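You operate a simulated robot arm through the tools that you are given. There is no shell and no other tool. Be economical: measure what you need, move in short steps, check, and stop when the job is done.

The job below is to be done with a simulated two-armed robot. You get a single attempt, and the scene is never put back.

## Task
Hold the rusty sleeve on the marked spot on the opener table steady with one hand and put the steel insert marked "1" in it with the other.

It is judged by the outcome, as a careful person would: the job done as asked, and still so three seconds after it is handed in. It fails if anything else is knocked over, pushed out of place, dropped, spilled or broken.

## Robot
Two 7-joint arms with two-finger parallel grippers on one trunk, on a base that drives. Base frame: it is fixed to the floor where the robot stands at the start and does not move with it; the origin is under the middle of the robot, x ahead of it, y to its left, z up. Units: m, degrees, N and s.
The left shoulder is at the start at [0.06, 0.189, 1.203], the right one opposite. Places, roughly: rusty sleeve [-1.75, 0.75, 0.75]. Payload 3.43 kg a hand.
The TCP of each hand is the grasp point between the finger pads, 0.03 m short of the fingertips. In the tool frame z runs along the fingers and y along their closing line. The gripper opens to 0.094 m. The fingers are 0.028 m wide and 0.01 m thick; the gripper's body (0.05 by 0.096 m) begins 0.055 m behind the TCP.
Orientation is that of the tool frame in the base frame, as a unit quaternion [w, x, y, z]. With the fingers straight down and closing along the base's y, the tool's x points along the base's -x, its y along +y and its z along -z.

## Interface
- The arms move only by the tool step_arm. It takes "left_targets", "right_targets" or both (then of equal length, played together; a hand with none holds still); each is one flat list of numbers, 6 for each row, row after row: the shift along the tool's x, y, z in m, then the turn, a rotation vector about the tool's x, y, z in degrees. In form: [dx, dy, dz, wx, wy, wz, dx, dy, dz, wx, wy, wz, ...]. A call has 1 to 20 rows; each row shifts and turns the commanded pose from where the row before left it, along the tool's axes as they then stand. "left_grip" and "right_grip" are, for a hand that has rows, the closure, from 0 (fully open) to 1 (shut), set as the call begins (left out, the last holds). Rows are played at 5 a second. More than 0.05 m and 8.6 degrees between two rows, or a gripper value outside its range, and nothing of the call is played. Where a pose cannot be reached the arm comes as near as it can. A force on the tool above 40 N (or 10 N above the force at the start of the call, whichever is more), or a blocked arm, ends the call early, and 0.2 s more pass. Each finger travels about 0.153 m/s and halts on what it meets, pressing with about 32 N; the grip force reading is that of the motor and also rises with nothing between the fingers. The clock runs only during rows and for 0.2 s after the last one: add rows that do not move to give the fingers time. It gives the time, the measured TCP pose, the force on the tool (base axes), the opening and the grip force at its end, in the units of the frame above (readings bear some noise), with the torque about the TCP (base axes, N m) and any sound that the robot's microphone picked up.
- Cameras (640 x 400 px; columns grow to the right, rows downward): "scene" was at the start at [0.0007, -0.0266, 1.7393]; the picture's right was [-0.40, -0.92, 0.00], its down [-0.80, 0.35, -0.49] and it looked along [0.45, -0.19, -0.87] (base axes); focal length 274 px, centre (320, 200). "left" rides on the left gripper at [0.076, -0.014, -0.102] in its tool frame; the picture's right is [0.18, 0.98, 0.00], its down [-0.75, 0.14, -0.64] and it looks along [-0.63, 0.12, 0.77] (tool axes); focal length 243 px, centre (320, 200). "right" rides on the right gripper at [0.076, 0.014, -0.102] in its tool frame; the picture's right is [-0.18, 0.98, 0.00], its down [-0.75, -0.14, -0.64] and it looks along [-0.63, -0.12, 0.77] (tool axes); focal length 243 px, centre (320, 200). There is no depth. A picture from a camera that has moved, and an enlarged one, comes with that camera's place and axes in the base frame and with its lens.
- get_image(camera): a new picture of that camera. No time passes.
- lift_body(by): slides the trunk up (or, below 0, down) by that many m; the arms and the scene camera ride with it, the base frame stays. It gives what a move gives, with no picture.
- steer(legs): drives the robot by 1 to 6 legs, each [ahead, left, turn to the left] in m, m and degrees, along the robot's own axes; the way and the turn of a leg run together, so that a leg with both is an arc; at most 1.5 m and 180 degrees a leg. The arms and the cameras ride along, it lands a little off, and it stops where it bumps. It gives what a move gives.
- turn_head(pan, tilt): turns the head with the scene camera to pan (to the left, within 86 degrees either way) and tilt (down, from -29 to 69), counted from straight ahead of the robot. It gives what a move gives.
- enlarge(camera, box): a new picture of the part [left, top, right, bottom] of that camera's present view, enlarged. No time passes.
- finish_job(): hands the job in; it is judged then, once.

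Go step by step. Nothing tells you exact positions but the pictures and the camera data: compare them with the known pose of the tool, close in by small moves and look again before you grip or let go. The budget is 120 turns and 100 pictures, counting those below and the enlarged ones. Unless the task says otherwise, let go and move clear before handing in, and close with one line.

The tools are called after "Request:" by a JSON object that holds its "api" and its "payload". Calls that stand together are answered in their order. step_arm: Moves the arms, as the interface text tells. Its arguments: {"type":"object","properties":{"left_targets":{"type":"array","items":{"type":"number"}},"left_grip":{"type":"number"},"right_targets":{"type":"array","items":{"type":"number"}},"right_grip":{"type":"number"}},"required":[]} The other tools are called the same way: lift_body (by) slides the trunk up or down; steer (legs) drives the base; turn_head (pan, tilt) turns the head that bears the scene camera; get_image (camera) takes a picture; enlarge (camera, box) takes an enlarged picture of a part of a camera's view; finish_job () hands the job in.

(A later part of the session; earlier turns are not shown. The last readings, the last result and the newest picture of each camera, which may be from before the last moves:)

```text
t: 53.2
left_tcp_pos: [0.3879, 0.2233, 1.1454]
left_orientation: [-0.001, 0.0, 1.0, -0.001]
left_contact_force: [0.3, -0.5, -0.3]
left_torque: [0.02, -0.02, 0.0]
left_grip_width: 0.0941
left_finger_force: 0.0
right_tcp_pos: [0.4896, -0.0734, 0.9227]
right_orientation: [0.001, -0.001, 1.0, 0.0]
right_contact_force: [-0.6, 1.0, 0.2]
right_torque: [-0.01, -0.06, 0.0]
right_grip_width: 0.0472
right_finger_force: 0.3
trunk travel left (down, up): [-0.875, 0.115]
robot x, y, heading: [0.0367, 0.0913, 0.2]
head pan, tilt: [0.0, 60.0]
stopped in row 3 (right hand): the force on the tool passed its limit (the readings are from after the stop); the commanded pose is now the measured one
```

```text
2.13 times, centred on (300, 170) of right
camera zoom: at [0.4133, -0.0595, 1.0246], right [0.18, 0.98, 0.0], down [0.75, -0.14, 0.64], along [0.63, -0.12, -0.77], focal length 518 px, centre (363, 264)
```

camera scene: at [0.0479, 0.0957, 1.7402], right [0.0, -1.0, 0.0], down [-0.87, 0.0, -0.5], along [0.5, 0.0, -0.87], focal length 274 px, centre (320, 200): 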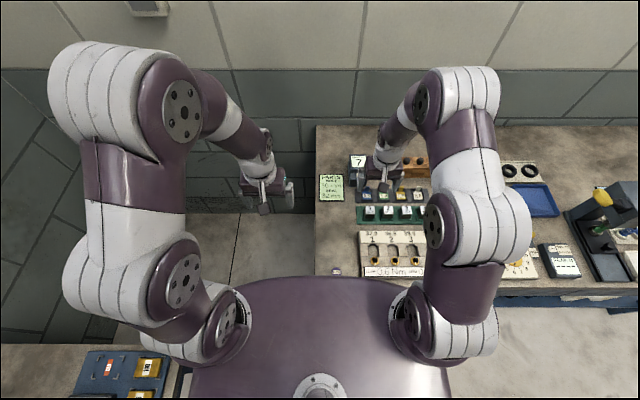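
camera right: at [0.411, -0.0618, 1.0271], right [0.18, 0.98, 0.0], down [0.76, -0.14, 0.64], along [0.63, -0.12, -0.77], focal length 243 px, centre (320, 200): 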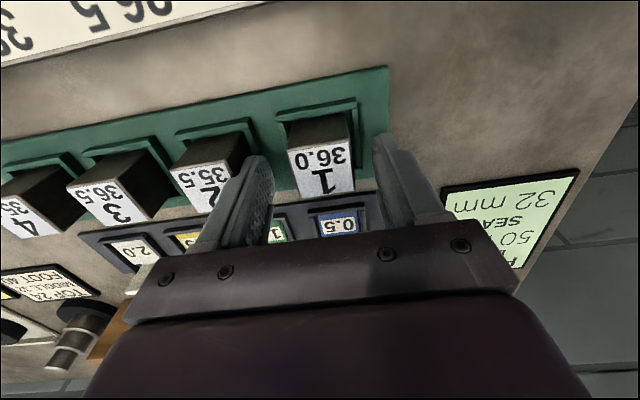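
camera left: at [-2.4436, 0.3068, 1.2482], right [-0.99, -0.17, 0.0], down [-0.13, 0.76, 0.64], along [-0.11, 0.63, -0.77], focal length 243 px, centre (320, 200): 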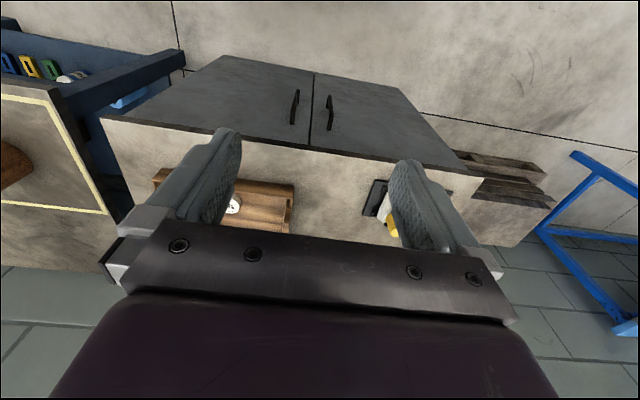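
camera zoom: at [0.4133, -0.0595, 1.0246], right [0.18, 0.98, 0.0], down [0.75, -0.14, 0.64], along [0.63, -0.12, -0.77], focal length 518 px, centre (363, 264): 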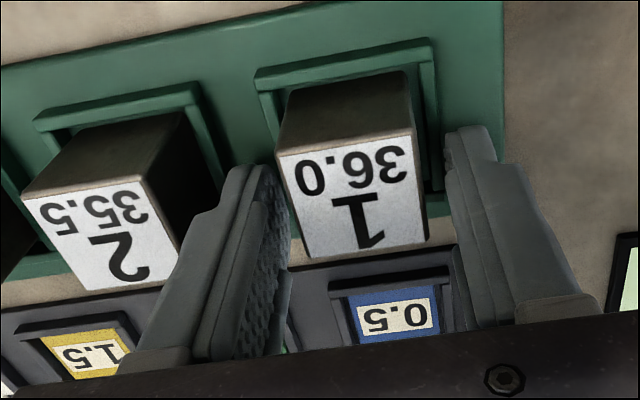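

The fingers now rest on the nest rim (z ≈ 0.893), so the insert's top is higher than I guessed and the fingers already straddle it well. I raise 3 mm and close on it.

Request:
{"api": "step_arm", "payload": {"right_targets": [0.002, 0, -0.003, 0, 0, 0, 0, 0, 0, 0, 0, 0]}}

Request:
{"api": "step_arm", "payload": {"right_targets": [0, 0, 0, 0, 0, 0, 0, 0, 0, 0, 0, 0], "right_grip": 1.0}}

Request:
{"api": "enlarge", "payload": {"camera": "right", "box": [150, 80, 450, 260]}}

```text
t: 53.8
left_tcp_pos: [0.3908, 0.2225, 1.1457]
left_orientation: [0.0, 0.0, 1.0, 0.0]
left_contact_force: [0.9, -0.2, -0.1]
left_torque: [-0.01, -0.01, 0.0]
left_grip_width: 0.0939
left_finger_force: 0.1
right_tcp_pos: [0.489, -0.0734, 0.9254]
right_orientation: [0.001, 0.0, 1.0, 0.0]
right_contact_force: [-0.1, 0.5, -0.3]
right_torque: [0.03, 0.0, -0.02]
right_grip_width: 0.0468
right_finger_force: 0.1
trunk travel left (down, up): [-0.875, 0.115]
robot x, y, heading: [0.0397, 0.0979, 0.0]
head pan, tilt: [0.0, 60.0]
```

```text
t: 54.4
left_tcp_pos: [0.3888, 0.2231, 1.1445]
left_orientation: [0.0, 0.0, 1.0, -0.001]
left_contact_force: [-0.1, -0.1, 0.2]
left_torque: [0.02, 0.0, -0.04]
left_grip_width: 0.0939
left_finger_force: 0.0
right_tcp_pos: [0.4891, -0.0723, 0.9252]
right_orientation: [0.0, 0.001, 1.0, 0.0]
right_contact_force: [-1.5, -0.7, 0.9]
right_torque: [0.01, -0.02, -0.01]
right_grip_width: 0.0354
right_finger_force: 32.1
trunk travel left (down, up): [-0.875, 0.115]
robot x, y, heading: [0.0389, 0.0977, 0.2]
head pan, tilt: [0.0, 60.0]
```

```text
2.13 times, centred on (300, 170) of right
camera zoom: at [0.413, -0.0597, 1.0274], right [0.18, 0.98, 0.0], down [0.75, -0.14, 0.64], along [0.63, -0.12, -0.77], focal length 518 px, centre (363, 264)
```

zoom: 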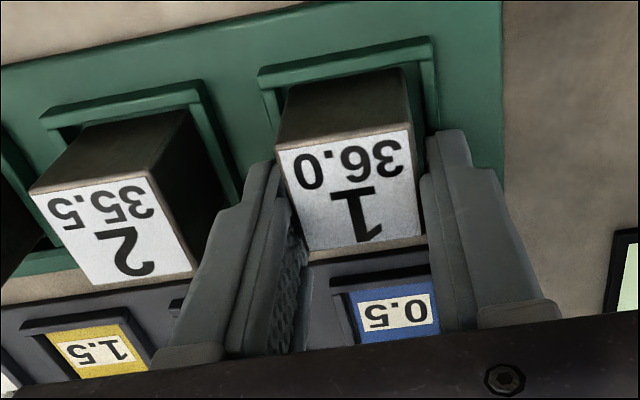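

Insert 1 is gripped (35 mm wide). I lift it gently and check.

Request:
{"api": "step_arm", "payload": {"right_targets": [0, 0, -0.01, 0, 0, 0, 0, 0, -0.015, 0, 0, 0, 0, 0, -0.02, 0, 0, 0, 0, 0, -0.03, 0, 0, 0, 0, 0, -0.03, 0, 0, 0, 0, 0, -0.03, 0, 0, 0]}}

Request:
{"api": "get_image", "payload": {"camera": "right"}}

Request:
{"api": "enlarge", "payload": {"camera": "scene", "box": [320, 120, 460, 280]}}

```text
t: 55.8
left_tcp_pos: [0.3891, 0.2227, 1.1454]
left_orientation: [0.0, 0.0, 1.0, 0.0]
left_contact_force: [-0.9, -1.2, -0.7]
left_torque: [-0.01, 0.0, -0.03]
left_grip_width: 0.0938
left_finger_force: 0.0
right_tcp_pos: [0.487, -0.0714, 1.0594]
right_orientation: [0.0, 0.0, 1.0, -0.001]
right_contact_force: [-0.1, -0.3, -3.9]
right_torque: [-0.01, -0.03, -0.01]
right_grip_width: 0.0353
right_finger_force: 32.0
trunk travel left (down, up): [-0.875, 0.115]
robot x, y, heading: [0.0375, 0.0962, 0.1]
head pan, tilt: [0.0, 60.0]
```

```text
59 pictures are left
camera right: at [0.4092, -0.0587, 1.1622], right [0.18, 0.98, 0.0], down [0.75, -0.14, 0.64], along [0.63, -0.12, -0.77], focal length 243 px, centre (320, 200)
```

right: 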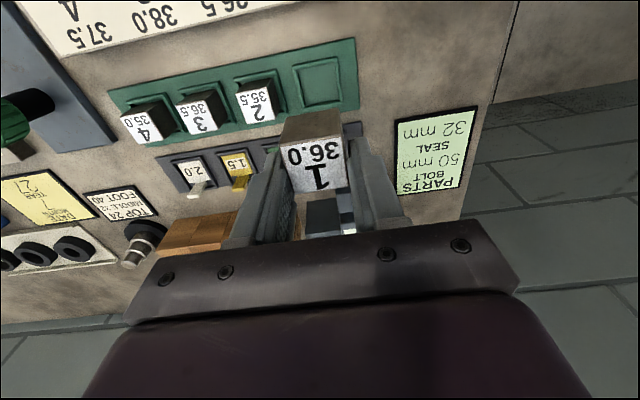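

```text
2.50 times, centred on (390, 200) of scene
camera zoom: at [0.0451, 0.0954, 1.7401], right [0.0, -1.0, 0.0], down [-0.87, 0.0, -0.5], along [0.5, 0.0, -0.87], focal length 684 px, centre (145, 200)
```

zoom: 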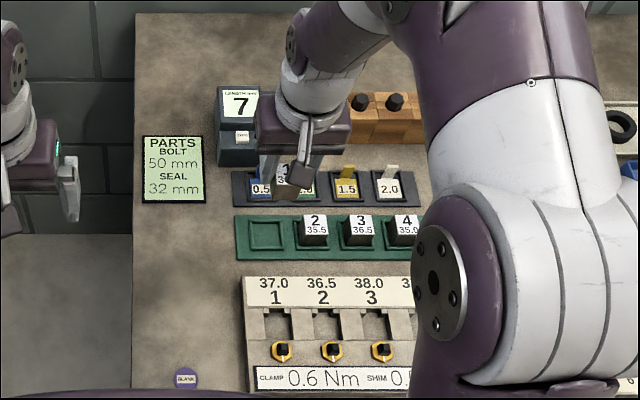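

It's lifted cleanly with the nest empty. I check how deep the grip is.

Request:
{"api": "enlarge", "payload": {"camera": "right", "box": [220, 90, 420, 240]}}

Request:
{"api": "enlarge", "payload": {"camera": "left", "box": [0, 0, 320, 200]}}

```text
2.67 times, centred on (320, 165) of right
camera zoom: at [0.4092, -0.0587, 1.1622], right [0.18, 0.98, 0.0], down [0.75, -0.14, 0.64], along [0.63, -0.12, -0.77], focal length 647 px, centre (320, 293)
```

zoom: 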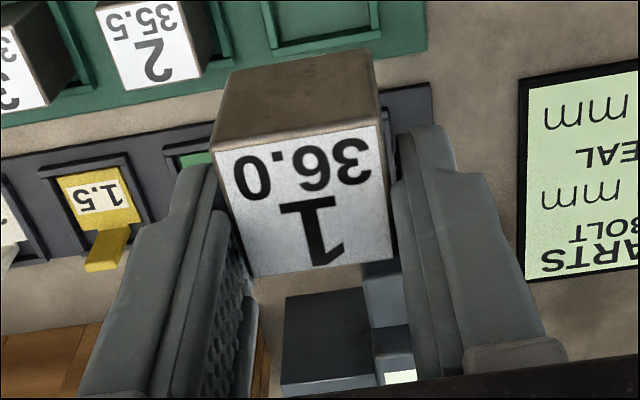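

```text
2.00 times, centred on (160, 100) of left
camera zoom: at [0.3142, 0.2103, 1.2482], right [-0.18, 0.98, 0.0], down [0.75, 0.14, 0.64], along [0.63, 0.12, -0.77], focal length 485 px, centre (640, 400)
```

zoom: 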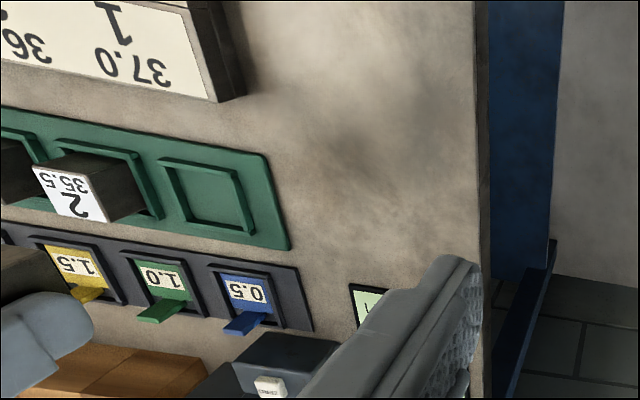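

The grip is firm: fingertips overlap the insert's top 12 mm. I retract the right hand to the carrying pose, then back off and drive to face the sleeve.

Request:
{"api": "step_arm", "payload": {"right_targets": [0, 0, -0.03, 0, 0, 0, 0.02, -0.01, -0.03, 0, 0, 0, 0.03, -0.02, -0.03, 0, 0, 0, 0.03, -0.02, -0.01, 0, 0, 0, 0.03, -0.02, 0, 0, 0, 0, 0.03, -0.02, 0, 0, 0, 0]}}

Request:
{"api": "steer", "payload": {"legs": [[-0.45, 0, 0], [0, 0, 90], [0, 1.3, 0]]}}

Request:
{"api": "turn_head", "payload": {"pan": 0, "tilt": 50}}

Request:
{"api": "get_image", "payload": {"camera": "scene"}}

Request:
{"api": "get_image", "payload": {"camera": "right"}}

```text
t: 57.2
left_tcp_pos: [0.3884, 0.222, 1.1459]
left_orientation: [0.0, 0.0, 1.0, 0.001]
left_contact_force: [-0.4, -1.0, 0.6]
left_torque: [0.0, 0.01, 0.0]
left_grip_width: 0.094
left_finger_force: 0.0
right_tcp_pos: [0.3472, -0.1641, 1.1602]
right_orientation: [0.001, 0.0, 1.0, 0.001]
right_contact_force: [-1.3, 0.1, -2.5]
right_torque: [0.02, -0.07, 0.0]
right_grip_width: 0.0317
right_finger_force: 32.1
trunk travel left (down, up): [-0.875, 0.115]
robot x, y, heading: [0.0389, 0.0975, 0.3]
head pan, tilt: [0.0, 60.0]
```

```text
t: 69.9
left_tcp_pos: [-1.8461, 0.4192, 1.1448]
left_orientation: [0.0, 0.715, -0.699, 0.0]
left_contact_force: [0.3, 0.1, -0.2]
left_torque: [-0.01, -0.01, 0.01]
left_grip_width: 0.0939
left_finger_force: 0.1
right_tcp_pos: [-1.4592, 0.3856, 1.1591]
right_orientation: [0.0, 0.716, -0.698, 0.0]
right_contact_force: [-0.6, 0.4, -2.1]
right_torque: [0.02, 0.03, 0.02]
right_grip_width: 0.0316
right_finger_force: 32.0
trunk travel left (down, up): [-0.875, 0.115]
robot x, y, heading: [-1.7137, 0.0692, 91.3]
head pan, tilt: [0.0, 60.0]
```

```text
t: 70.6
left_tcp_pos: [-1.8466, 0.4197, 1.1449]
left_orientation: [0.0, 0.714, -0.7, 0.0]
left_contact_force: [0.5, -0.1, 0.7]
left_torque: [0.0, 0.0, 0.05]
left_grip_width: 0.0943
left_finger_force: 0.0
right_tcp_pos: [-1.4594, 0.3866, 1.1605]
right_orientation: [0.0, 0.715, -0.699, 0.0]
right_contact_force: [0.3, -0.1, -2.8]
right_torque: [0.02, -0.02, -0.01]
right_grip_width: 0.0315
right_finger_force: 32.8
trunk travel left (down, up): [-0.875, 0.115]
robot x, y, heading: [-1.7149, 0.0701, 91.3]
head pan, tilt: [0.0, 50.0]
```

```text
55 pictures are left
camera scene: at [-1.712, 0.088, 1.7527], right [1.0, 0.02, 0.0], down [0.02, -0.77, -0.64], along [-0.01, 0.64, -0.77], focal length 274 px, centre (320, 200)
```

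scene: 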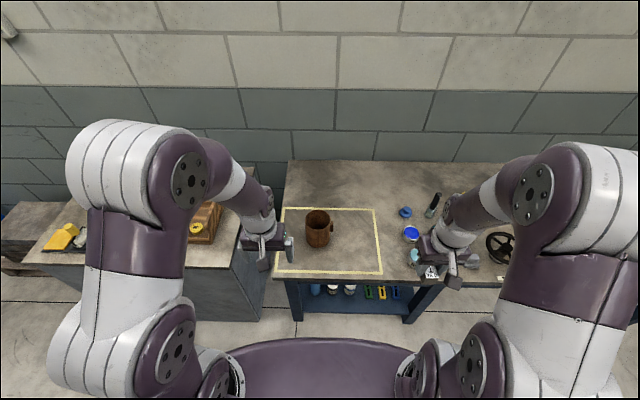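

```text
54 pictures are left
camera right: at [-1.4731, 0.3095, 1.2623], right [-0.99, 0.16, 0.0], down [0.12, 0.76, 0.64], along [0.1, 0.63, -0.77], focal length 243 px, centre (320, 200)
```

right: 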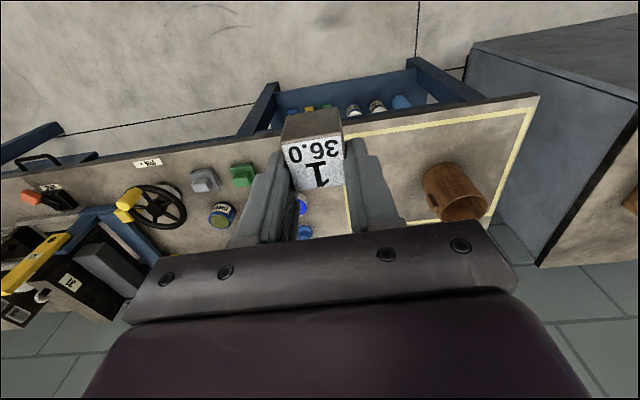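

The insert is still held and the sleeve is ahead. I zoom in on the sleeve.

Request:
{"api": "enlarge", "payload": {"camera": "scene", "box": [270, 190, 390, 270]}}

Request:
{"api": "get_image", "payload": {"camera": "left"}}

Request:
{"api": "enlarge", "payload": {"camera": "right", "box": [390, 130, 510, 230]}}

Request:
{"api": "enlarge", "payload": {"camera": "right", "box": [220, 90, 420, 240]}}

```text
5.00 times, centred on (330, 230) of scene
camera zoom: at [-1.712, 0.088, 1.7527], right [1.0, 0.02, 0.0], down [0.02, -0.77, -0.64], along [-0.01, 0.64, -0.77], focal length 1369 px, centre (270, 50)
```

zoom: 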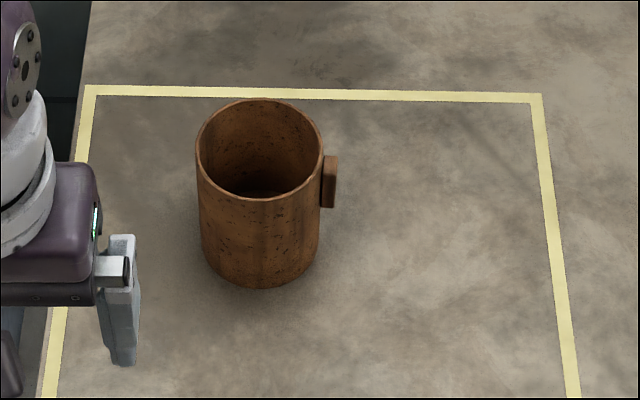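

```text
52 pictures are left
camera left: at [-1.8289, 0.3449, 1.2481], right [-0.98, -0.21, 0.0], down [-0.16, 0.75, 0.64], along [-0.13, 0.63, -0.77], focal length 243 px, centre (320, 200)
```

left: 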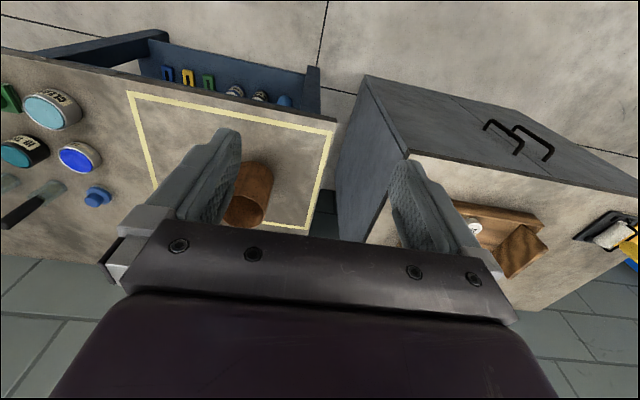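

```text
4.00 times, centred on (450, 180) of right
camera zoom: at [-1.4731, 0.3095, 1.2623], right [-0.99, 0.16, 0.0], down [0.12, 0.76, 0.64], along [0.1, 0.63, -0.77], focal length 970 px, centre (-200, 280)
```

zoom: 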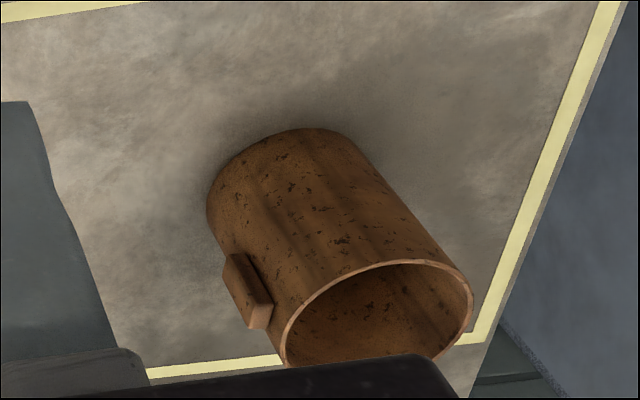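

```text
2.67 times, centred on (320, 165) of right
camera zoom: at [-1.4731, 0.3095, 1.2623], right [-0.99, 0.16, 0.0], down [0.12, 0.76, 0.64], along [0.1, 0.63, -0.77], focal length 647 px, centre (320, 293)
```

zoom: 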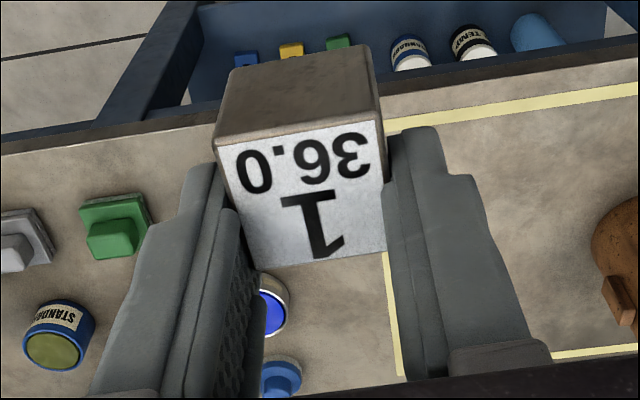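

The sleeve is about 10 cm across and 12 cm tall with its rim near [-1.737, 0.724, 0.863]; too wide to grip around, but it has a lug on its +x side, which the right hand can hold. So I'll set the insert on the table, re-take it with the left hand, hold the lug with the right, and insert with the left. First I drive closer.

Request:
{"api": "steer", "payload": {"legs": [[0.19, 0, 0]]}}

Request:
{"api": "turn_head", "payload": {"pan": 0, "tilt": 60}}

Request:
{"api": "get_image", "payload": {"camera": "scene"}}

Request:
{"api": "get_image", "payload": {"camera": "right"}}

```text
t: 72.2
left_tcp_pos: [-1.8519, 0.6078, 1.1452]
left_orientation: [0.0, 0.716, -0.698, -0.002]
left_contact_force: [0.9, -0.9, -0.5]
left_torque: [0.01, 0.03, 0.01]
left_grip_width: 0.094
left_finger_force: 0.0
right_tcp_pos: [-1.4635, 0.5749, 1.1598]
right_orientation: [0.0, 0.715, -0.699, -0.001]
right_contact_force: [0.8, -0.5, -2.7]
right_torque: [0.05, -0.03, 0.01]
right_grip_width: 0.0314
right_finger_force: 31.9
trunk travel left (down, up): [-0.875, 0.115]
robot x, y, heading: [-1.7162, 0.2596, 91.4]
head pan, tilt: [0.0, 50.0]
```

```text
t: 72.9
left_tcp_pos: [-1.8501, 0.6107, 1.1448]
left_orientation: [0.001, 0.715, -0.699, 0.001]
left_contact_force: [-0.5, 0.2, 0.1]
left_torque: [0.0, 0.01, 0.0]
left_grip_width: 0.094
left_finger_force: 0.1
right_tcp_pos: [-1.4647, 0.5784, 1.1594]
right_orientation: [0.0, 0.715, -0.699, 0.0]
right_contact_force: [0.0, 0.7, -2.6]
right_torque: [0.02, 0.02, 0.01]
right_grip_width: 0.0318
right_finger_force: 32.0
trunk travel left (down, up): [-0.875, 0.115]
robot x, y, heading: [-1.719, 0.2606, 91.0]
head pan, tilt: [0.0, 60.0]
```

```text
49 pictures are left
camera scene: at [-1.7159, 0.2699, 1.7402], right [1.0, 0.02, 0.0], down [0.02, -0.87, -0.5], along [-0.01, 0.5, -0.87], focal length 274 px, centre (320, 200)
```

scene: 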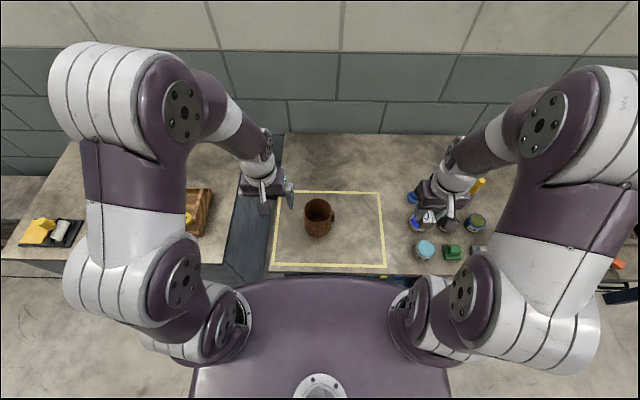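

```text
48 pictures are left
camera right: at [-1.4774, 0.5013, 1.2621], right [-0.99, 0.16, 0.0], down [0.12, 0.76, 0.64], along [0.1, 0.63, -0.77], focal length 243 px, centre (320, 200)
```

right: 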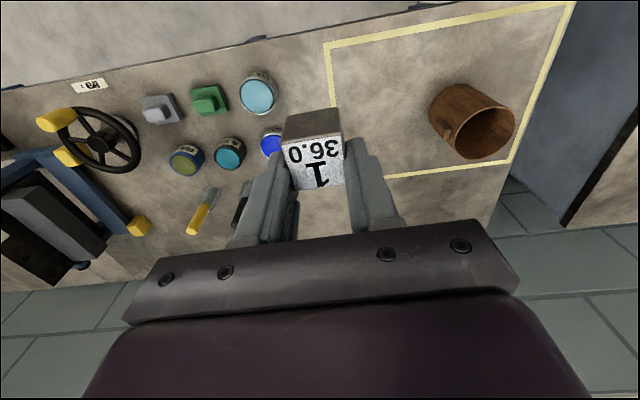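

I zoom both views to measure the sleeve, lug and outline.

Request:
{"api": "enlarge", "payload": {"camera": "scene", "box": [265, 180, 395, 275]}}

Request:
{"api": "enlarge", "payload": {"camera": "right", "box": [410, 70, 530, 170]}}

```text
4.21 times, centred on (330, 228) of scene
camera zoom: at [-1.7159, 0.2699, 1.7402], right [1.0, 0.02, 0.0], down [0.02, -0.87, -0.5], along [-0.01, 0.5, -0.87], focal length 1153 px, centre (278, 84)
```

zoom: 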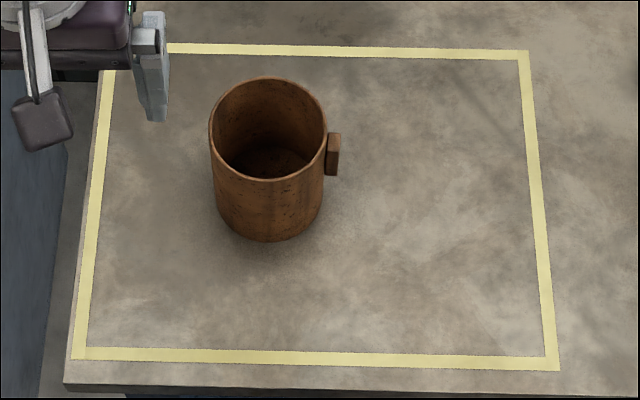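

```text
4.00 times, centred on (470, 120) of right
camera zoom: at [-1.4774, 0.5013, 1.2621], right [-0.99, 0.16, 0.0], down [0.12, 0.76, 0.64], along [0.1, 0.63, -0.77], focal length 970 px, centre (-280, 520)
```

zoom: 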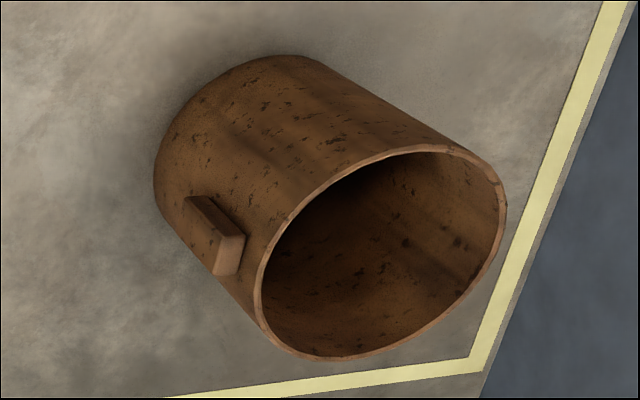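

Rim centre ≈ [-1.734, 0.729, 0.862], OD ≈ 0.10, table ≈ 0.742, lug at x ≈ -1.677, y ≈ 0.724, z 0.80–0.84. I bring the right hand with the insert over a free spot at about [-1.63, 0.62] and lower most of the way.

Request:
{"api": "step_arm", "payload": {"right_targets": [-0.0115, 0.041, 0, 0, 0, 0, -0.0115, 0.041, 0, 0, 0, 0, -0.0115, 0.041, 0, 0, 0, 0, -0.0115, 0.041, 0, 0, 0, 0, 0, 0, 0.045, 0, 0, 0, 0, 0, 0.045, 0, 0, 0, 0, 0, 0.045, 0, 0, 0, 0, 0, 0.045, 0, 0, 0, 0, 0, 0.045, 0, 0, 0, 0, 0, 0.045, 0, 0, 0, 0, 0, 0.045, 0, 0, 0, 0, 0, 0, 0, 0, 0]}}

Request:
{"api": "get_image", "payload": {"camera": "right"}}

Request:
{"api": "enlarge", "payload": {"camera": "scene", "box": [265, 160, 465, 285]}}

```text
t: 75.5
left_tcp_pos: [-1.8504, 0.6091, 1.1449]
left_orientation: [0.0, 0.715, -0.699, 0.0]
left_contact_force: [-0.5, 0.0, 0.2]
left_torque: [0.03, 0.02, 0.01]
left_grip_width: 0.0941
left_finger_force: 0.2
right_tcp_pos: [-1.6299, 0.6168, 0.8411]
right_orientation: [-0.001, 0.715, -0.699, 0.0]
right_contact_force: [-0.5, 0.1, -2.6]
right_torque: [0.03, -0.02, -0.01]
right_grip_width: 0.0317
right_finger_force: 31.7
trunk travel left (down, up): [-0.875, 0.115]
robot x, y, heading: [-1.7177, 0.2605, 91.5]
head pan, tilt: [0.0, 60.0]
```

```text
45 pictures are left
camera right: at [-1.6433, 0.541, 0.9449], right [-0.99, 0.16, 0.0], down [0.12, 0.76, 0.64], along [0.1, 0.63, -0.77], focal length 243 px, centre (320, 200)
```

right: 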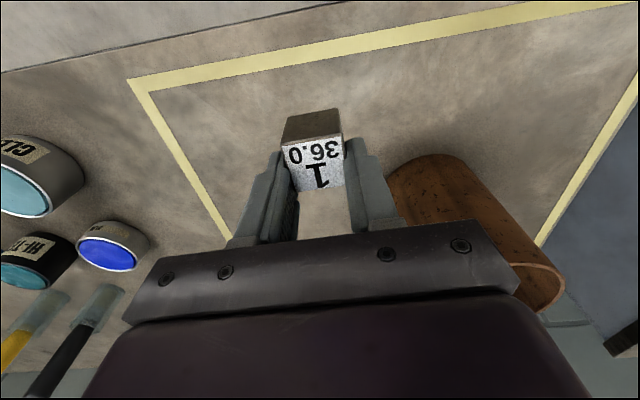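

```text
3.20 times, centred on (365, 222) of scene
camera zoom: at [-1.7161, 0.268, 1.7402], right [1.0, 0.02, 0.0], down [0.02, -0.87, -0.5], along [-0.01, 0.5, -0.87], focal length 876 px, centre (176, 128)
```

zoom: 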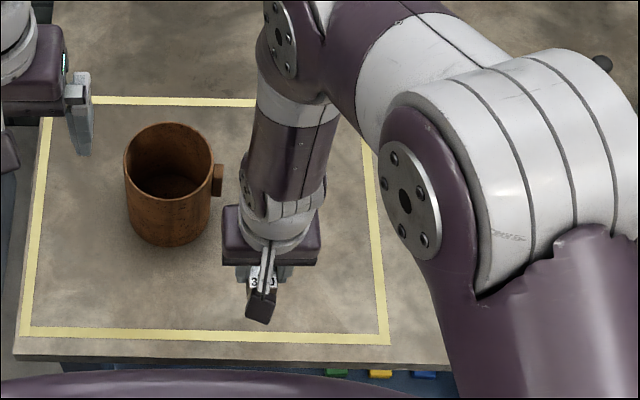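

The spot is free. I lower slowly until the insert touches the table.

Request:
{"api": "step_arm", "payload": {"right_targets": [0, 0, 0.006, 0, 0, 0, 0, 0, 0.006, 0, 0, 0, 0, 0, 0.006, 0, 0, 0, 0, 0, 0.006, 0, 0, 0, 0, 0, 0.004, 0, 0, 0, 0, 0, 0.003, 0, 0, 0]}}

```text
t: 76.9
left_tcp_pos: [-1.8506, 0.6101, 1.1454]
left_orientation: [0.001, 0.715, -0.699, 0.001]
left_contact_force: [0.8, 0.1, 0.0]
left_torque: [-0.01, 0.01, 0.01]
left_grip_width: 0.094
left_finger_force: 0.1
right_tcp_pos: [-1.6293, 0.6194, 0.8127]
right_orientation: [-0.001, 0.715, -0.699, 0.0]
right_contact_force: [-0.2, 0.4, -2.0]
right_torque: [0.06, -0.01, 0.02]
right_grip_width: 0.0318
right_finger_force: 32.1
trunk travel left (down, up): [-0.875, 0.115]
robot x, y, heading: [-1.7205, 0.2606, 91.2]
head pan, tilt: [0.0, 60.0]
```

Request:
{"api": "step_arm", "payload": {"right_targets": [0, 0, 0.003, 0, 0, 0, 0, 0, 0.003, 0, 0, 0, 0, 0, 0.003, 0, 0, 0, 0, 0, 0.003, 0, 0, 0]}}

```text
t: 77.9
left_tcp_pos: [-1.8505, 0.6098, 1.1445]
left_orientation: [0.0, 0.715, -0.699, 0.001]
left_contact_force: [-0.3, 0.4, 0.6]
left_torque: [0.02, 0.0, -0.01]
left_grip_width: 0.0943
left_finger_force: 0.0
right_tcp_pos: [-1.6291, 0.6197, 0.8024]
right_orientation: [-0.001, 0.715, -0.699, 0.0]
right_contact_force: [-0.1, 0.2, -2.7]
right_torque: [0.02, 0.05, 0.01]
right_grip_width: 0.0319
right_finger_force: 32.0
trunk travel left (down, up): [-0.875, 0.115]
robot x, y, heading: [-1.7159, 0.2649, 91.3]
head pan, tilt: [0.0, 60.0]
```

Request:
{"api": "step_arm", "payload": {"right_targets": [0, 0, 0.003, 0, 0, 0, 0, 0, 0.003, 0, 0, 0, 0, 0, 0.002, 0, 0, 0]}}

Request:
{"api": "get_image", "payload": {"camera": "right"}}

```text
t: 78.7
left_tcp_pos: [-1.8517, 0.61, 1.1456]
left_orientation: [0.0, 0.715, -0.699, 0.0]
left_contact_force: [0.4, -1.0, 0.5]
left_torque: [0.01, 0.0, 0.02]
left_grip_width: 0.0941
left_finger_force: 0.0
right_tcp_pos: [-1.6293, 0.6197, 0.7934]
right_orientation: [0.0, 0.715, -0.7, -0.001]
right_contact_force: [0.1, -0.4, -2.6]
right_torque: [0.02, 0.01, -0.01]
right_grip_width: 0.0317
right_finger_force: 32.0
trunk travel left (down, up): [-0.875, 0.115]
robot x, y, heading: [-1.7128, 0.2621, 91.3]
head pan, tilt: [0.0, 60.0]
```

```text
43 pictures are left
camera right: at [-1.6427, 0.5427, 0.8962], right [-0.99, 0.16, 0.0], down [0.12, 0.76, 0.64], along [0.1, 0.63, -0.77], focal length 243 px, centre (320, 200)
```

right: 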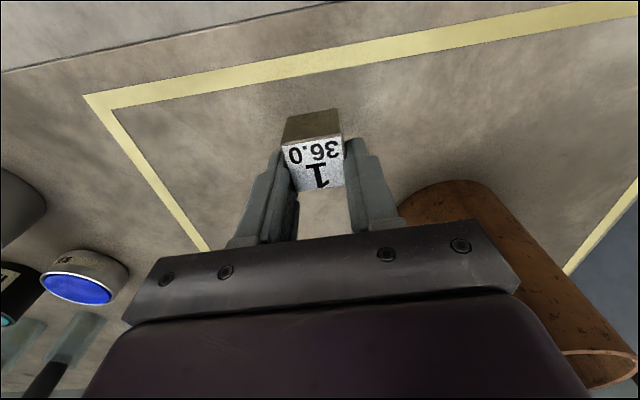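

Request:
{"api": "step_arm", "payload": {"right_targets": [0, 0, 0.003, 0, 0, 0, 0, 0, 0.003, 0, 0, 0, 0, 0, 0.003, 0, 0, 0, 0, 0, 0.002, 0, 0, 0]}}

```text
t: 79.7
left_tcp_pos: [-1.8515, 0.6103, 1.1438]
left_orientation: [0.0, 0.715, -0.699, 0.0]
left_contact_force: [-0.3, 1.0, -0.3]
left_torque: [0.02, -0.02, 0.0]
left_grip_width: 0.0939
left_finger_force: 0.0
right_tcp_pos: [-1.6291, 0.6202, 0.7825]
right_orientation: [0.001, 0.715, -0.699, 0.0]
right_contact_force: [-0.2, 0.0, -2.8]
right_torque: [-0.01, -0.01, 0.01]
right_grip_width: 0.0316
right_finger_force: 32.0
trunk travel left (down, up): [-0.875, 0.115]
robot x, y, heading: [-1.7198, 0.2586, 91.3]
head pan, tilt: [0.0, 60.0]
```

Request:
{"api": "step_arm", "payload": {"right_targets": [0, 0, 0.003, 0, 0, 0, 0, 0, 0.003, 0, 0, 0, 0, 0, 0.002, 0, 0, 0, 0, 0, 0.002, 0, 0, 0]}}

Request:
{"api": "enlarge", "payload": {"camera": "right", "box": [220, 60, 420, 200]}}

```text
t: 80.7
left_tcp_pos: [-1.8515, 0.6104, 1.1441]
left_orientation: [0.0, 0.715, -0.699, 0.001]
left_contact_force: [0.4, 1.3, -0.8]
left_torque: [0.02, -0.02, -0.04]
left_grip_width: 0.0939
left_finger_force: 0.1
right_tcp_pos: [-1.6292, 0.6196, 0.7707]
right_orientation: [0.0, 0.715, -0.699, -0.001]
right_contact_force: [0.4, -0.2, -2.0]
right_torque: [0.02, 0.04, 0.01]
right_grip_width: 0.0316
right_finger_force: 31.8
trunk travel left (down, up): [-0.875, 0.115]
robot x, y, heading: [-1.7198, 0.2615, 91.3]
head pan, tilt: [0.0, 60.0]
```

```text
2.86 times, centred on (320, 130) of right
camera zoom: at [-1.6422, 0.5435, 0.8745], right [-0.99, 0.16, 0.0], down [0.12, 0.76, 0.64], along [0.1, 0.63, -0.77], focal length 693 px, centre (320, 400)
```

zoom: 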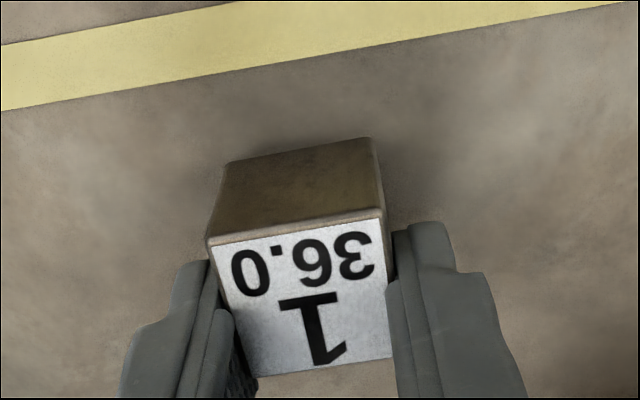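

Request:
{"api": "step_arm", "payload": {"right_targets": [0, 0, 0.002, 0, 0, 0, 0, 0, 0.002, 0, 0, 0, 0, 0, 0.002, 0, 0, 0, 0, 0, 0.002, 0, 0, 0, 0, 0, 0.002, 0, 0, 0]}}

```text
t: 81.9
left_tcp_pos: [-1.8519, 0.61, 1.1458]
left_orientation: [0.001, 0.715, -0.699, 0.0]
left_contact_force: [0.7, 0.5, -0.2]
left_torque: [0.03, 0.0, 0.0]
left_grip_width: 0.0942
left_finger_force: 0.1
right_tcp_pos: [-1.6288, 0.6207, 0.7622]
right_orientation: [0.0, 0.715, -0.699, -0.001]
right_contact_force: [0.7, -0.2, -2.0]
right_torque: [0.03, -0.03, -0.05]
right_grip_width: 0.0317
right_finger_force: 32.3
trunk travel left (down, up): [-0.875, 0.115]
robot x, y, heading: [-1.7154, 0.2585, 91.5]
head pan, tilt: [0.0, 60.0]
```

Request:
{"api": "step_arm", "payload": {"right_targets": [0, 0, 0.002, 0, 0, 0, 0, 0, 0.002, 0, 0, 0, 0, 0, 0.002, 0, 0, 0, 0, 0, 0.002, 0, 0, 0, 0, 0, 0.002, 0, 0, 0]}}

Request:
{"api": "enlarge", "payload": {"camera": "right", "box": [220, 60, 420, 200]}}

```text
t: 82.5
left_tcp_pos: [-1.8506, 0.6072, 1.1457]
left_orientation: [0.0, 0.715, -0.699, -0.001]
left_contact_force: [-0.5, 0.6, -0.7]
left_torque: [-0.03, -0.01, 0.01]
left_grip_width: 0.0942
left_finger_force: 0.1
right_tcp_pos: [-1.6303, 0.6195, 0.7604]
right_orientation: [-0.001, 0.715, -0.699, -0.001]
right_contact_force: [7.2, -3.7, 32.4]
right_torque: [-0.21, -0.29, 0.06]
right_grip_width: 0.0313
right_finger_force: 31.9
trunk travel left (down, up): [-0.875, 0.115]
robot x, y, heading: [-1.7156, 0.2608, 91.2]
head pan, tilt: [0.0, 60.0]
stopped in row 3 (right hand): the force on the tool passed its limit (the readings are from after the stop); the commanded pose is now the measured one
```

```text
2.86 times, centred on (320, 130) of right
camera zoom: at [-1.6424, 0.5424, 0.8634], right [-0.99, 0.16, 0.0], down [0.12, 0.75, 0.65], along [0.1, 0.64, -0.76], focal length 693 px, centre (320, 400)
```

zoom: 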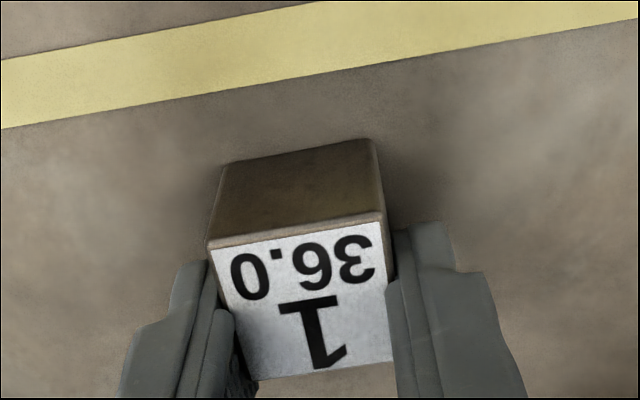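

Contact with the table at TCP z 0.760. I ease off 1 mm, open modestly, and rise straight up.

Request:
{"api": "step_arm", "payload": {"right_targets": [0, 0, -0.001, 0, 0, 0, 0, 0, 0, 0, 0, 0], "right_grip": 0.45}}

Request:
{"api": "step_arm", "payload": {"right_targets": [0, 0, -0.015, 0, 0, 0, 0, 0, -0.02, 0, 0, 0, 0, 0, -0.04, 0, 0, 0, 0, 0, -0.04, 0, 0, 0, 0, 0, 0, 0, 0, 0]}}

Request:
{"api": "get_image", "payload": {"camera": "right"}}

```text
t: 83.1
left_tcp_pos: [-1.8505, 0.6078, 1.1447]
left_orientation: [0.001, 0.715, -0.699, 0.0]
left_contact_force: [0.4, -0.7, 0.3]
left_torque: [0.01, -0.01, 0.0]
left_grip_width: 0.0942
left_finger_force: 0.0
right_tcp_pos: [-1.6301, 0.6206, 0.7607]
right_orientation: [-0.001, 0.715, -0.699, -0.002]
right_contact_force: [0.5, -0.2, 0.4]
right_torque: [0.03, 0.01, -0.02]
right_grip_width: 0.0517
right_finger_force: 0.1
trunk travel left (down, up): [-0.875, 0.115]
robot x, y, heading: [-1.7149, 0.263, 91.3]
head pan, tilt: [0.0, 60.0]
```

```text
t: 84.3
left_tcp_pos: [-1.8509, 0.6097, 1.1457]
left_orientation: [0.0, 0.716, -0.699, 0.0]
left_contact_force: [0.1, 0.6, -0.4]
left_torque: [-0.02, -0.01, 0.01]
left_grip_width: 0.0939
left_finger_force: 0.0
right_tcp_pos: [-1.6293, 0.6208, 0.8727]
right_orientation: [-0.001, 0.715, -0.699, 0.0]
right_contact_force: [0.0, 0.3, -0.3]
right_torque: [0.01, -0.01, -0.04]
right_grip_width: 0.0516
right_finger_force: 0.1
trunk travel left (down, up): [-0.875, 0.115]
robot x, y, heading: [-1.7176, 0.2628, 91.1]
head pan, tilt: [0.0, 60.0]
```

```text
40 pictures are left
camera right: at [-1.6423, 0.5437, 0.9756], right [-0.99, 0.16, 0.0], down [0.12, 0.76, 0.64], along [0.1, 0.64, -0.77], focal length 243 px, centre (320, 200)
```

right: 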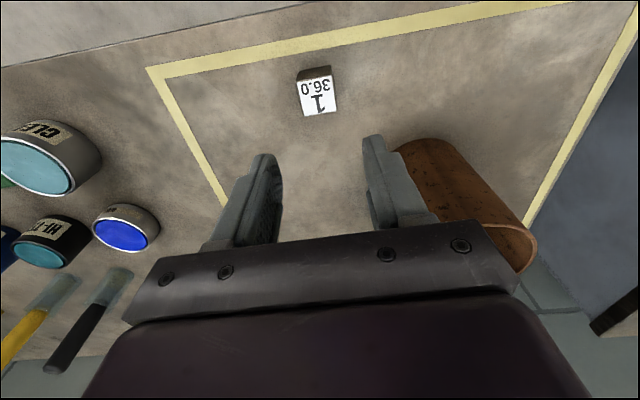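

Insert 1 stands upright on the table at about [-1.631, 0.612]. Now I raise the right hand away and turn both hands 90° (left's closing line along y, right's likewise for the lug).

Request:
{"api": "step_arm", "payload": {"left_targets": [0, 0, 0, 0, 0, 0, 0, 0, 0, 0, 0, 0, 0, 0, 0, 0, 0, 0, 0, 0, 0, 0, 0, 0, 0, 0, 0, 0, 0, 8.3, 0, 0, 0, 0, 0, 8.3, 0, 0, 0, 0, 0, 8.3, 0, 0, 0, 0, 0, 8.3, 0, 0, 0, 0, 0, 8.3, 0, 0, 0, 0, 0, 8.3, 0, 0, 0, 0, 0, 8.3, 0, 0, 0, 0, 0, 8.3, 0, 0, 0, 0, 0, 8.3, 0, 0, 0, 0, 0, 8.3, 0, 0, 0, 0, 0, 8.3], "right_targets": [0, 0, -0.045, 0, 0, 0, 0, -0.03, -0.045, 0, 0, 0, 0, -0.045, -0.045, 0, 0, 0, 0, -0.045, -0.045, 0, 0, 0, 0, 0, 0, 0, 0, -8, 0, 0, 0, 0, 0, -8, 0, 0, 0, 0, 0, -8, 0, 0, 0, 0, 0, -8, 0, 0, 0, 0, 0, -8, 0, 0, 0, 0, 0, -8, 0, 0, 0, 0, 0, -8, 0, 0, 0, 0, 0, -8, 0, 0, 0, 0, 0, -8, 0, 0, 0, 0, 0, -8, 0, 0, 0, 0, 0, -8]}}

Request:
{"api": "get_image", "payload": {"camera": "scene"}}

```text
refused: row 2 steps farther than a row can; nothing moved
```

```text
39 pictures are left
camera scene: at [-1.7159, 0.2687, 1.7402], right [1.0, 0.02, 0.0], down [0.02, -0.87, -0.5], along [-0.01, 0.5, -0.87], focal length 274 px, centre (320, 200)
```

scene: 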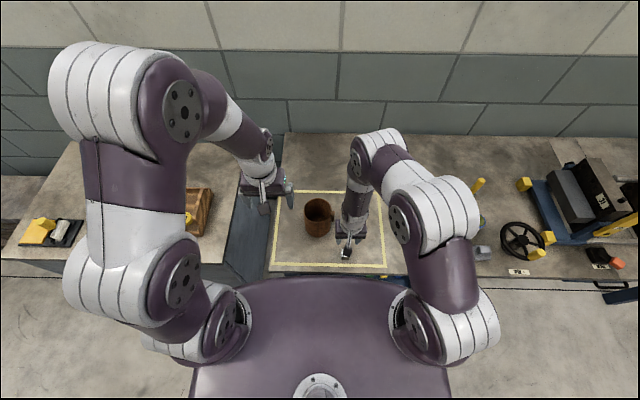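

The row was too long; I repeat with shorter steps.

Request:
{"api": "step_arm", "payload": {"left_targets": [0, 0, 0, 0, 0, 0, 0, 0, 0, 0, 0, 0, 0, 0, 0, 0, 0, 0, 0, 0, 0, 0, 0, 0, 0, 0, 0, 0, 0, 0, 0, 0, 0, 0, 0, 8.3, 0, 0, 0, 0, 0, 8.3, 0, 0, 0, 0, 0, 8.3, 0, 0, 0, 0, 0, 8.3, 0, 0, 0, 0, 0, 8.3, 0, 0, 0, 0, 0, 8.3, 0, 0, 0, 0, 0, 8.3, 0, 0, 0, 0, 0, 8.3, 0, 0, 0, 0, 0, 8.3, 0, 0, 0, 0, 0, 8.3, 0, 0, 0, 0, 0, 8.3], "right_targets": [0, 0, -0.045, 0, 0, 0, 0, 0, -0.045, 0, 0, 0, 0, -0.035, -0.035, 0, 0, 0, 0, -0.035, -0.035, 0, 0, 0, 0, -0.045, 0, 0, 0, 0, 0, 0, 0, 0, 0, -8, 0, 0, 0, 0, 0, -8, 0, 0, 0, 0, 0, -8, 0, 0, 0, 0, 0, -8, 0, 0, 0, 0, 0, -8, 0, 0, 0, 0, 0, -8, 0, 0, 0, 0, 0, -8, 0, 0, 0, 0, 0, -8, 0, 0, 0, 0, 0, -8, 0, 0, 0, 0, 0, -8, 0, 0, 0, 0, 0, -8]}}

Request:
{"api": "get_image", "payload": {"camera": "scene"}}

```text
t: 87.7
left_tcp_pos: [-1.8508, 0.6108, 1.1449]
left_orientation: [0.0, 0.002, 1.0, 0.001]
left_contact_force: [-0.1, -0.4, 0.4]
left_torque: [-0.01, -0.03, 0.02]
left_grip_width: 0.0941
left_finger_force: 0.1
right_tcp_pos: [-1.5139, 0.6224, 1.0353]
right_orientation: [-0.001, 1.0, -0.005, 0.0]
right_contact_force: [0.9, -0.5, -0.2]
right_torque: [0.02, 0.02, -0.02]
right_grip_width: 0.052
right_finger_force: 0.1
trunk travel left (down, up): [-0.875, 0.115]
robot x, y, heading: [-1.715, 0.2632, 91.3]
head pan, tilt: [0.0, 60.0]
```

```text
38 pictures are left
camera scene: at [-1.7158, 0.2683, 1.7402], right [1.0, 0.02, 0.0], down [0.02, -0.87, -0.5], along [-0.01, 0.5, -0.87], focal length 274 px, centre (320, 200)
```

scene: 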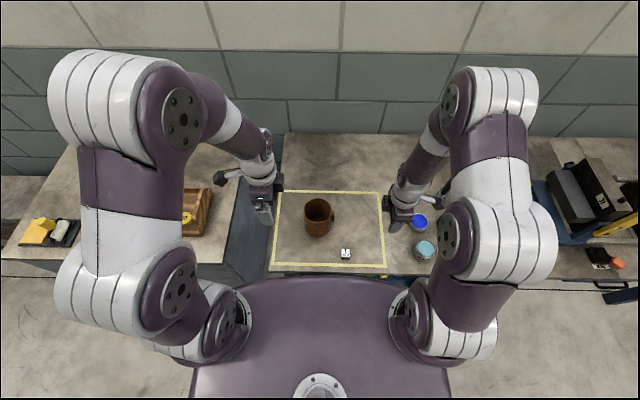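

Both hands are turned. I zoom on the unobstructed sleeve and insert to measure.

Request:
{"api": "enlarge", "payload": {"camera": "scene", "box": [270, 180, 390, 275]}}

Request:
{"api": "get_image", "payload": {"camera": "right"}}

Request:
{"api": "get_image", "payload": {"camera": "left"}}

```text
4.21 times, centred on (330, 228) of scene
camera zoom: at [-1.7158, 0.2683, 1.7402], right [1.0, 0.02, 0.0], down [0.02, -0.87, -0.5], along [-0.01, 0.5, -0.87], focal length 1153 px, centre (278, 84)
```

zoom: 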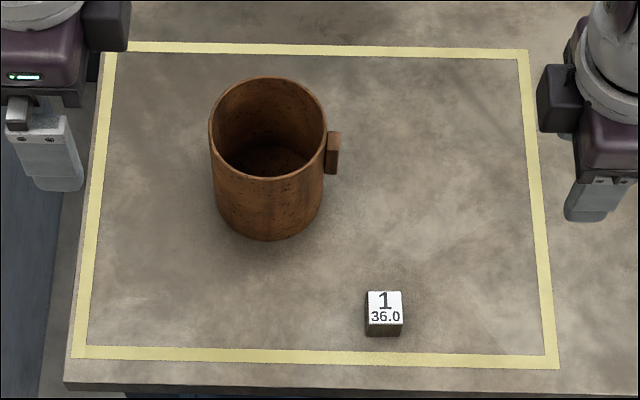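

```text
36 pictures are left
camera right: at [-1.4384, 0.6074, 1.1383], right [-0.19, -0.98, 0.0], down [-0.75, 0.15, 0.64], along [-0.63, 0.13, -0.77], focal length 243 px, centre (320, 200)
```

right: 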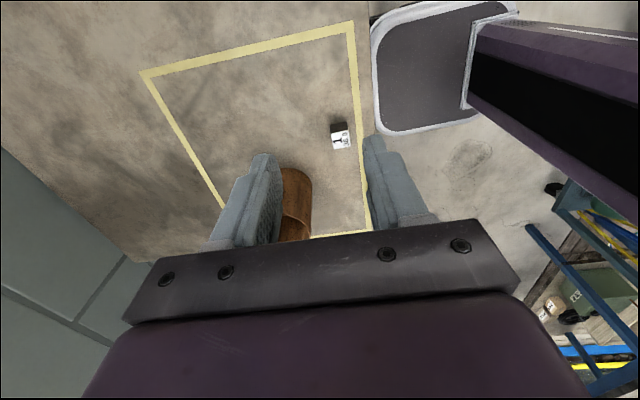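

```text
35 pictures are left
camera left: at [-1.9256, 0.5975, 1.248], right [-0.18, 0.98, 0.0], down [0.75, 0.14, 0.64], along [0.63, 0.12, -0.77], focal length 243 px, centre (320, 200)
```

left: 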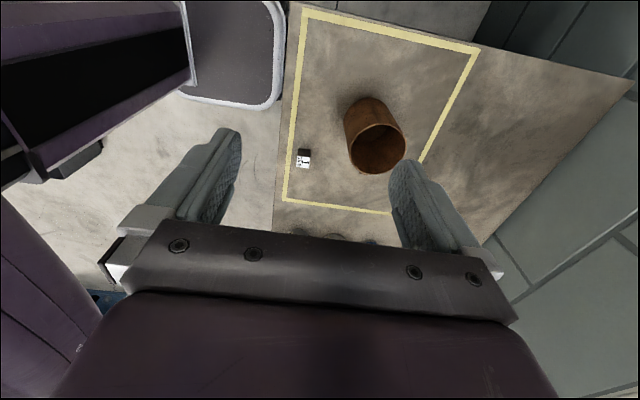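

The insert stands at ≈[-1.630, 0.612] (top ≈ 0.749), the sleeve centre ≈ [-1.735, 0.739] with rim ≈ 0.848. I move the right hand aside and bring the left over the insert.

Request:
{"api": "step_arm", "payload": {"left_targets": [0, 0, 0, 0, 0, 0, -0.044, 0, 0, 0, 0, 0, -0.044, 0, 0, 0, 0, 0, -0.044, 0, 0, 0, 0, 0, -0.044, 0, 0, 0, 0, 0, -0.044, 0.001, 0, 0, 0, 0, 0, 0, 0.045, 0, 0, 0, 0, 0, 0.045, 0, 0, 0, 0, 0, 0.045, 0, 0, 0, 0, 0, 0.045, 0, 0, 0, 0, 0, 0.045, 0, 0, 0, 0, 0, 0.04, 0, 0, 0, 0, 0, 0, 0, 0, 0], "right_targets": [0.045, 0, 0, 0, 0, 0, 0.045, 0, 0, 0, 0, 0, 0.03, 0, 0, 0, 0, 0, 0, 0, 0, 0, 0, 0, 0, 0, 0, 0, 0, 0, 0, 0, 0, 0, 0, 0, 0, 0, 0, 0, 0, 0, 0, 0, 0, 0, 0, 0, 0, 0, 0, 0, 0, 0, 0, 0, 0, 0, 0, 0, 0, 0, 0, 0, 0, 0, 0, 0, 0, 0, 0, 0, 0, 0, 0, 0, 0, 0], "left_grip": 0.4}}

Request:
{"api": "get_image", "payload": {"camera": "left"}}

```text
t: 90.5
left_tcp_pos: [-1.6318, 0.6105, 0.8805]
left_orientation: [0.001, 0.0, 1.0, 0.0]
left_contact_force: [0.0, -0.3, -0.2]
left_torque: [0.01, 0.03, 0.01]
left_grip_width: 0.0565
left_finger_force: 0.0
right_tcp_pos: [-1.3943, 0.6241, 1.035]
right_orientation: [-0.002, 1.0, -0.006, 0.0]
right_contact_force: [0.0, 0.2, 0.7]
right_torque: [-0.02, 0.03, -0.01]
right_grip_width: 0.0518
right_finger_force: 0.0
trunk travel left (down, up): [-0.875, 0.115]
robot x, y, heading: [-1.7166, 0.2598, 91.2]
head pan, tilt: [0.0, 60.0]
```

```text
34 pictures are left
camera left: at [-1.7061, 0.598, 0.9844], right [-0.18, 0.98, 0.0], down [0.75, 0.14, 0.64], along [0.63, 0.12, -0.77], focal length 243 px, centre (320, 200)
```

left: 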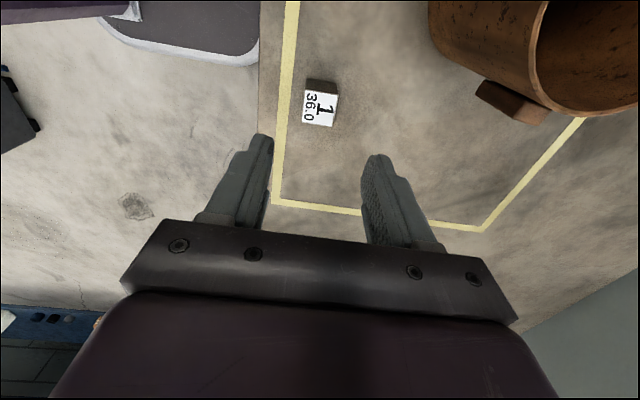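

Aligned within 4 mm. I correct and lower most of the way.

Request:
{"api": "step_arm", "payload": {"left_targets": [-0.004, 0.002, 0.03, 0, 0, 0, 0, 0, 0.03, 0, 0, 0, 0, 0, 0.02, 0, 0, 0, 0, 0, 0, 0, 0, 0]}}

Request:
{"api": "get_image", "payload": {"camera": "left"}}

```text
t: 91.5
left_tcp_pos: [-1.627, 0.6132, 0.8008]
left_orientation: [0.0, 0.0, 1.0, 0.0]
left_contact_force: [0.3, 0.2, 0.2]
left_torque: [-0.03, 0.01, 0.0]
left_grip_width: 0.0561
left_finger_force: 0.1
right_tcp_pos: [-1.3935, 0.6243, 1.035]
right_orientation: [-0.001, 1.0, -0.006, 0.0]
right_contact_force: [-0.4, -0.2, 0.4]
right_torque: [-0.02, 0.02, 0.01]
right_grip_width: 0.0515
right_finger_force: 0.0
trunk travel left (down, up): [-0.875, 0.115]
robot x, y, heading: [-1.7172, 0.2605, 90.9]
head pan, tilt: [0.0, 60.0]
```

```text
33 pictures are left
camera left: at [-1.7019, 0.6012, 0.904], right [-0.18, 0.98, 0.0], down [0.75, 0.14, 0.64], along [0.63, 0.12, -0.77], focal length 243 px, centre (320, 200)
```

left: 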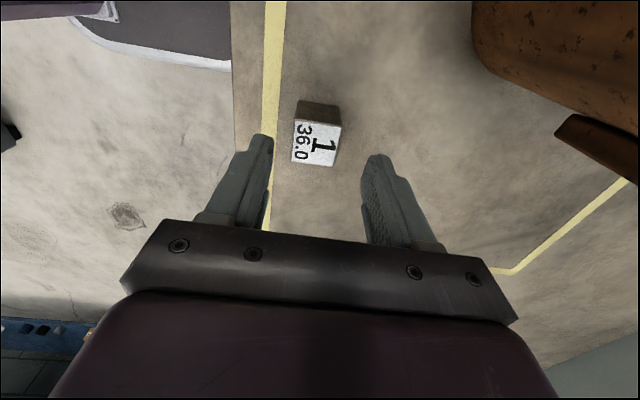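

Request:
{"api": "step_arm", "payload": {"left_targets": [0.003, -0.001, 0.01, 0, 0, 0, 0, 0, 0.01, 0, 0, 0, 0, 0, 0.006, 0, 0, 0, 0, 0, 0, 0, 0, 0]}}

Request:
{"api": "enlarge", "payload": {"camera": "left", "box": [220, 90, 420, 220]}}

Request:
{"api": "enlarge", "payload": {"camera": "scene", "box": [290, 210, 390, 280]}}

```text
t: 92.5
left_tcp_pos: [-1.6317, 0.6111, 0.7746]
left_orientation: [0.0, -0.001, 1.0, 0.0]
left_contact_force: [-0.3, 0.1, -0.9]
left_torque: [0.02, 0.0, -0.02]
left_grip_width: 0.0564
left_finger_force: 0.0
right_tcp_pos: [-1.3925, 0.6245, 1.0346]
right_orientation: [-0.001, 1.0, -0.006, 0.0]
right_contact_force: [0.4, 0.8, -0.4]
right_torque: [0.0, -0.04, -0.01]
right_grip_width: 0.0516
right_finger_force: 0.1
trunk travel left (down, up): [-0.875, 0.115]
robot x, y, heading: [-1.7202, 0.2611, 91.4]
head pan, tilt: [0.0, 60.0]
```

```text
3.08 times, centred on (320, 155) of left
camera zoom: at [-1.7051, 0.5995, 0.8771], right [-0.18, 0.98, 0.0], down [0.75, 0.14, 0.64], along [0.63, 0.12, -0.77], focal length 746 px, centre (320, 338)
```

zoom: 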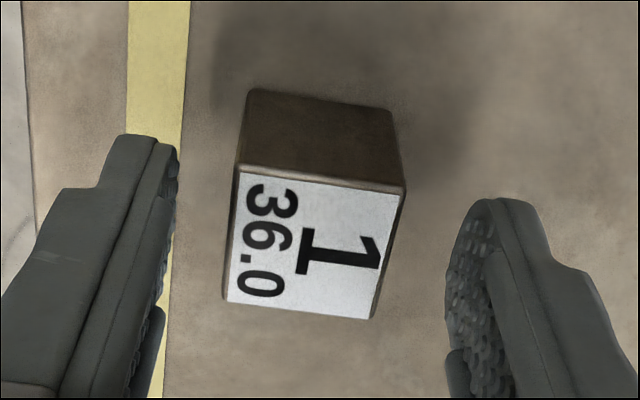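

```text
5.71 times, centred on (340, 245) of scene
camera zoom: at [-1.7158, 0.2684, 1.7402], right [1.0, 0.02, 0.0], down [0.02, -0.87, -0.5], along [-0.01, 0.5, -0.87], focal length 1564 px, centre (206, -57)
```

zoom: 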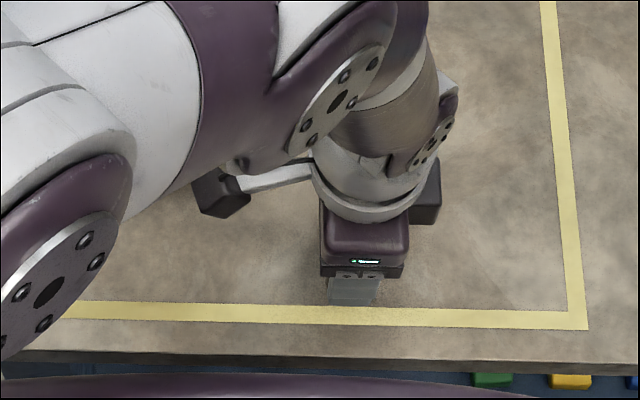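

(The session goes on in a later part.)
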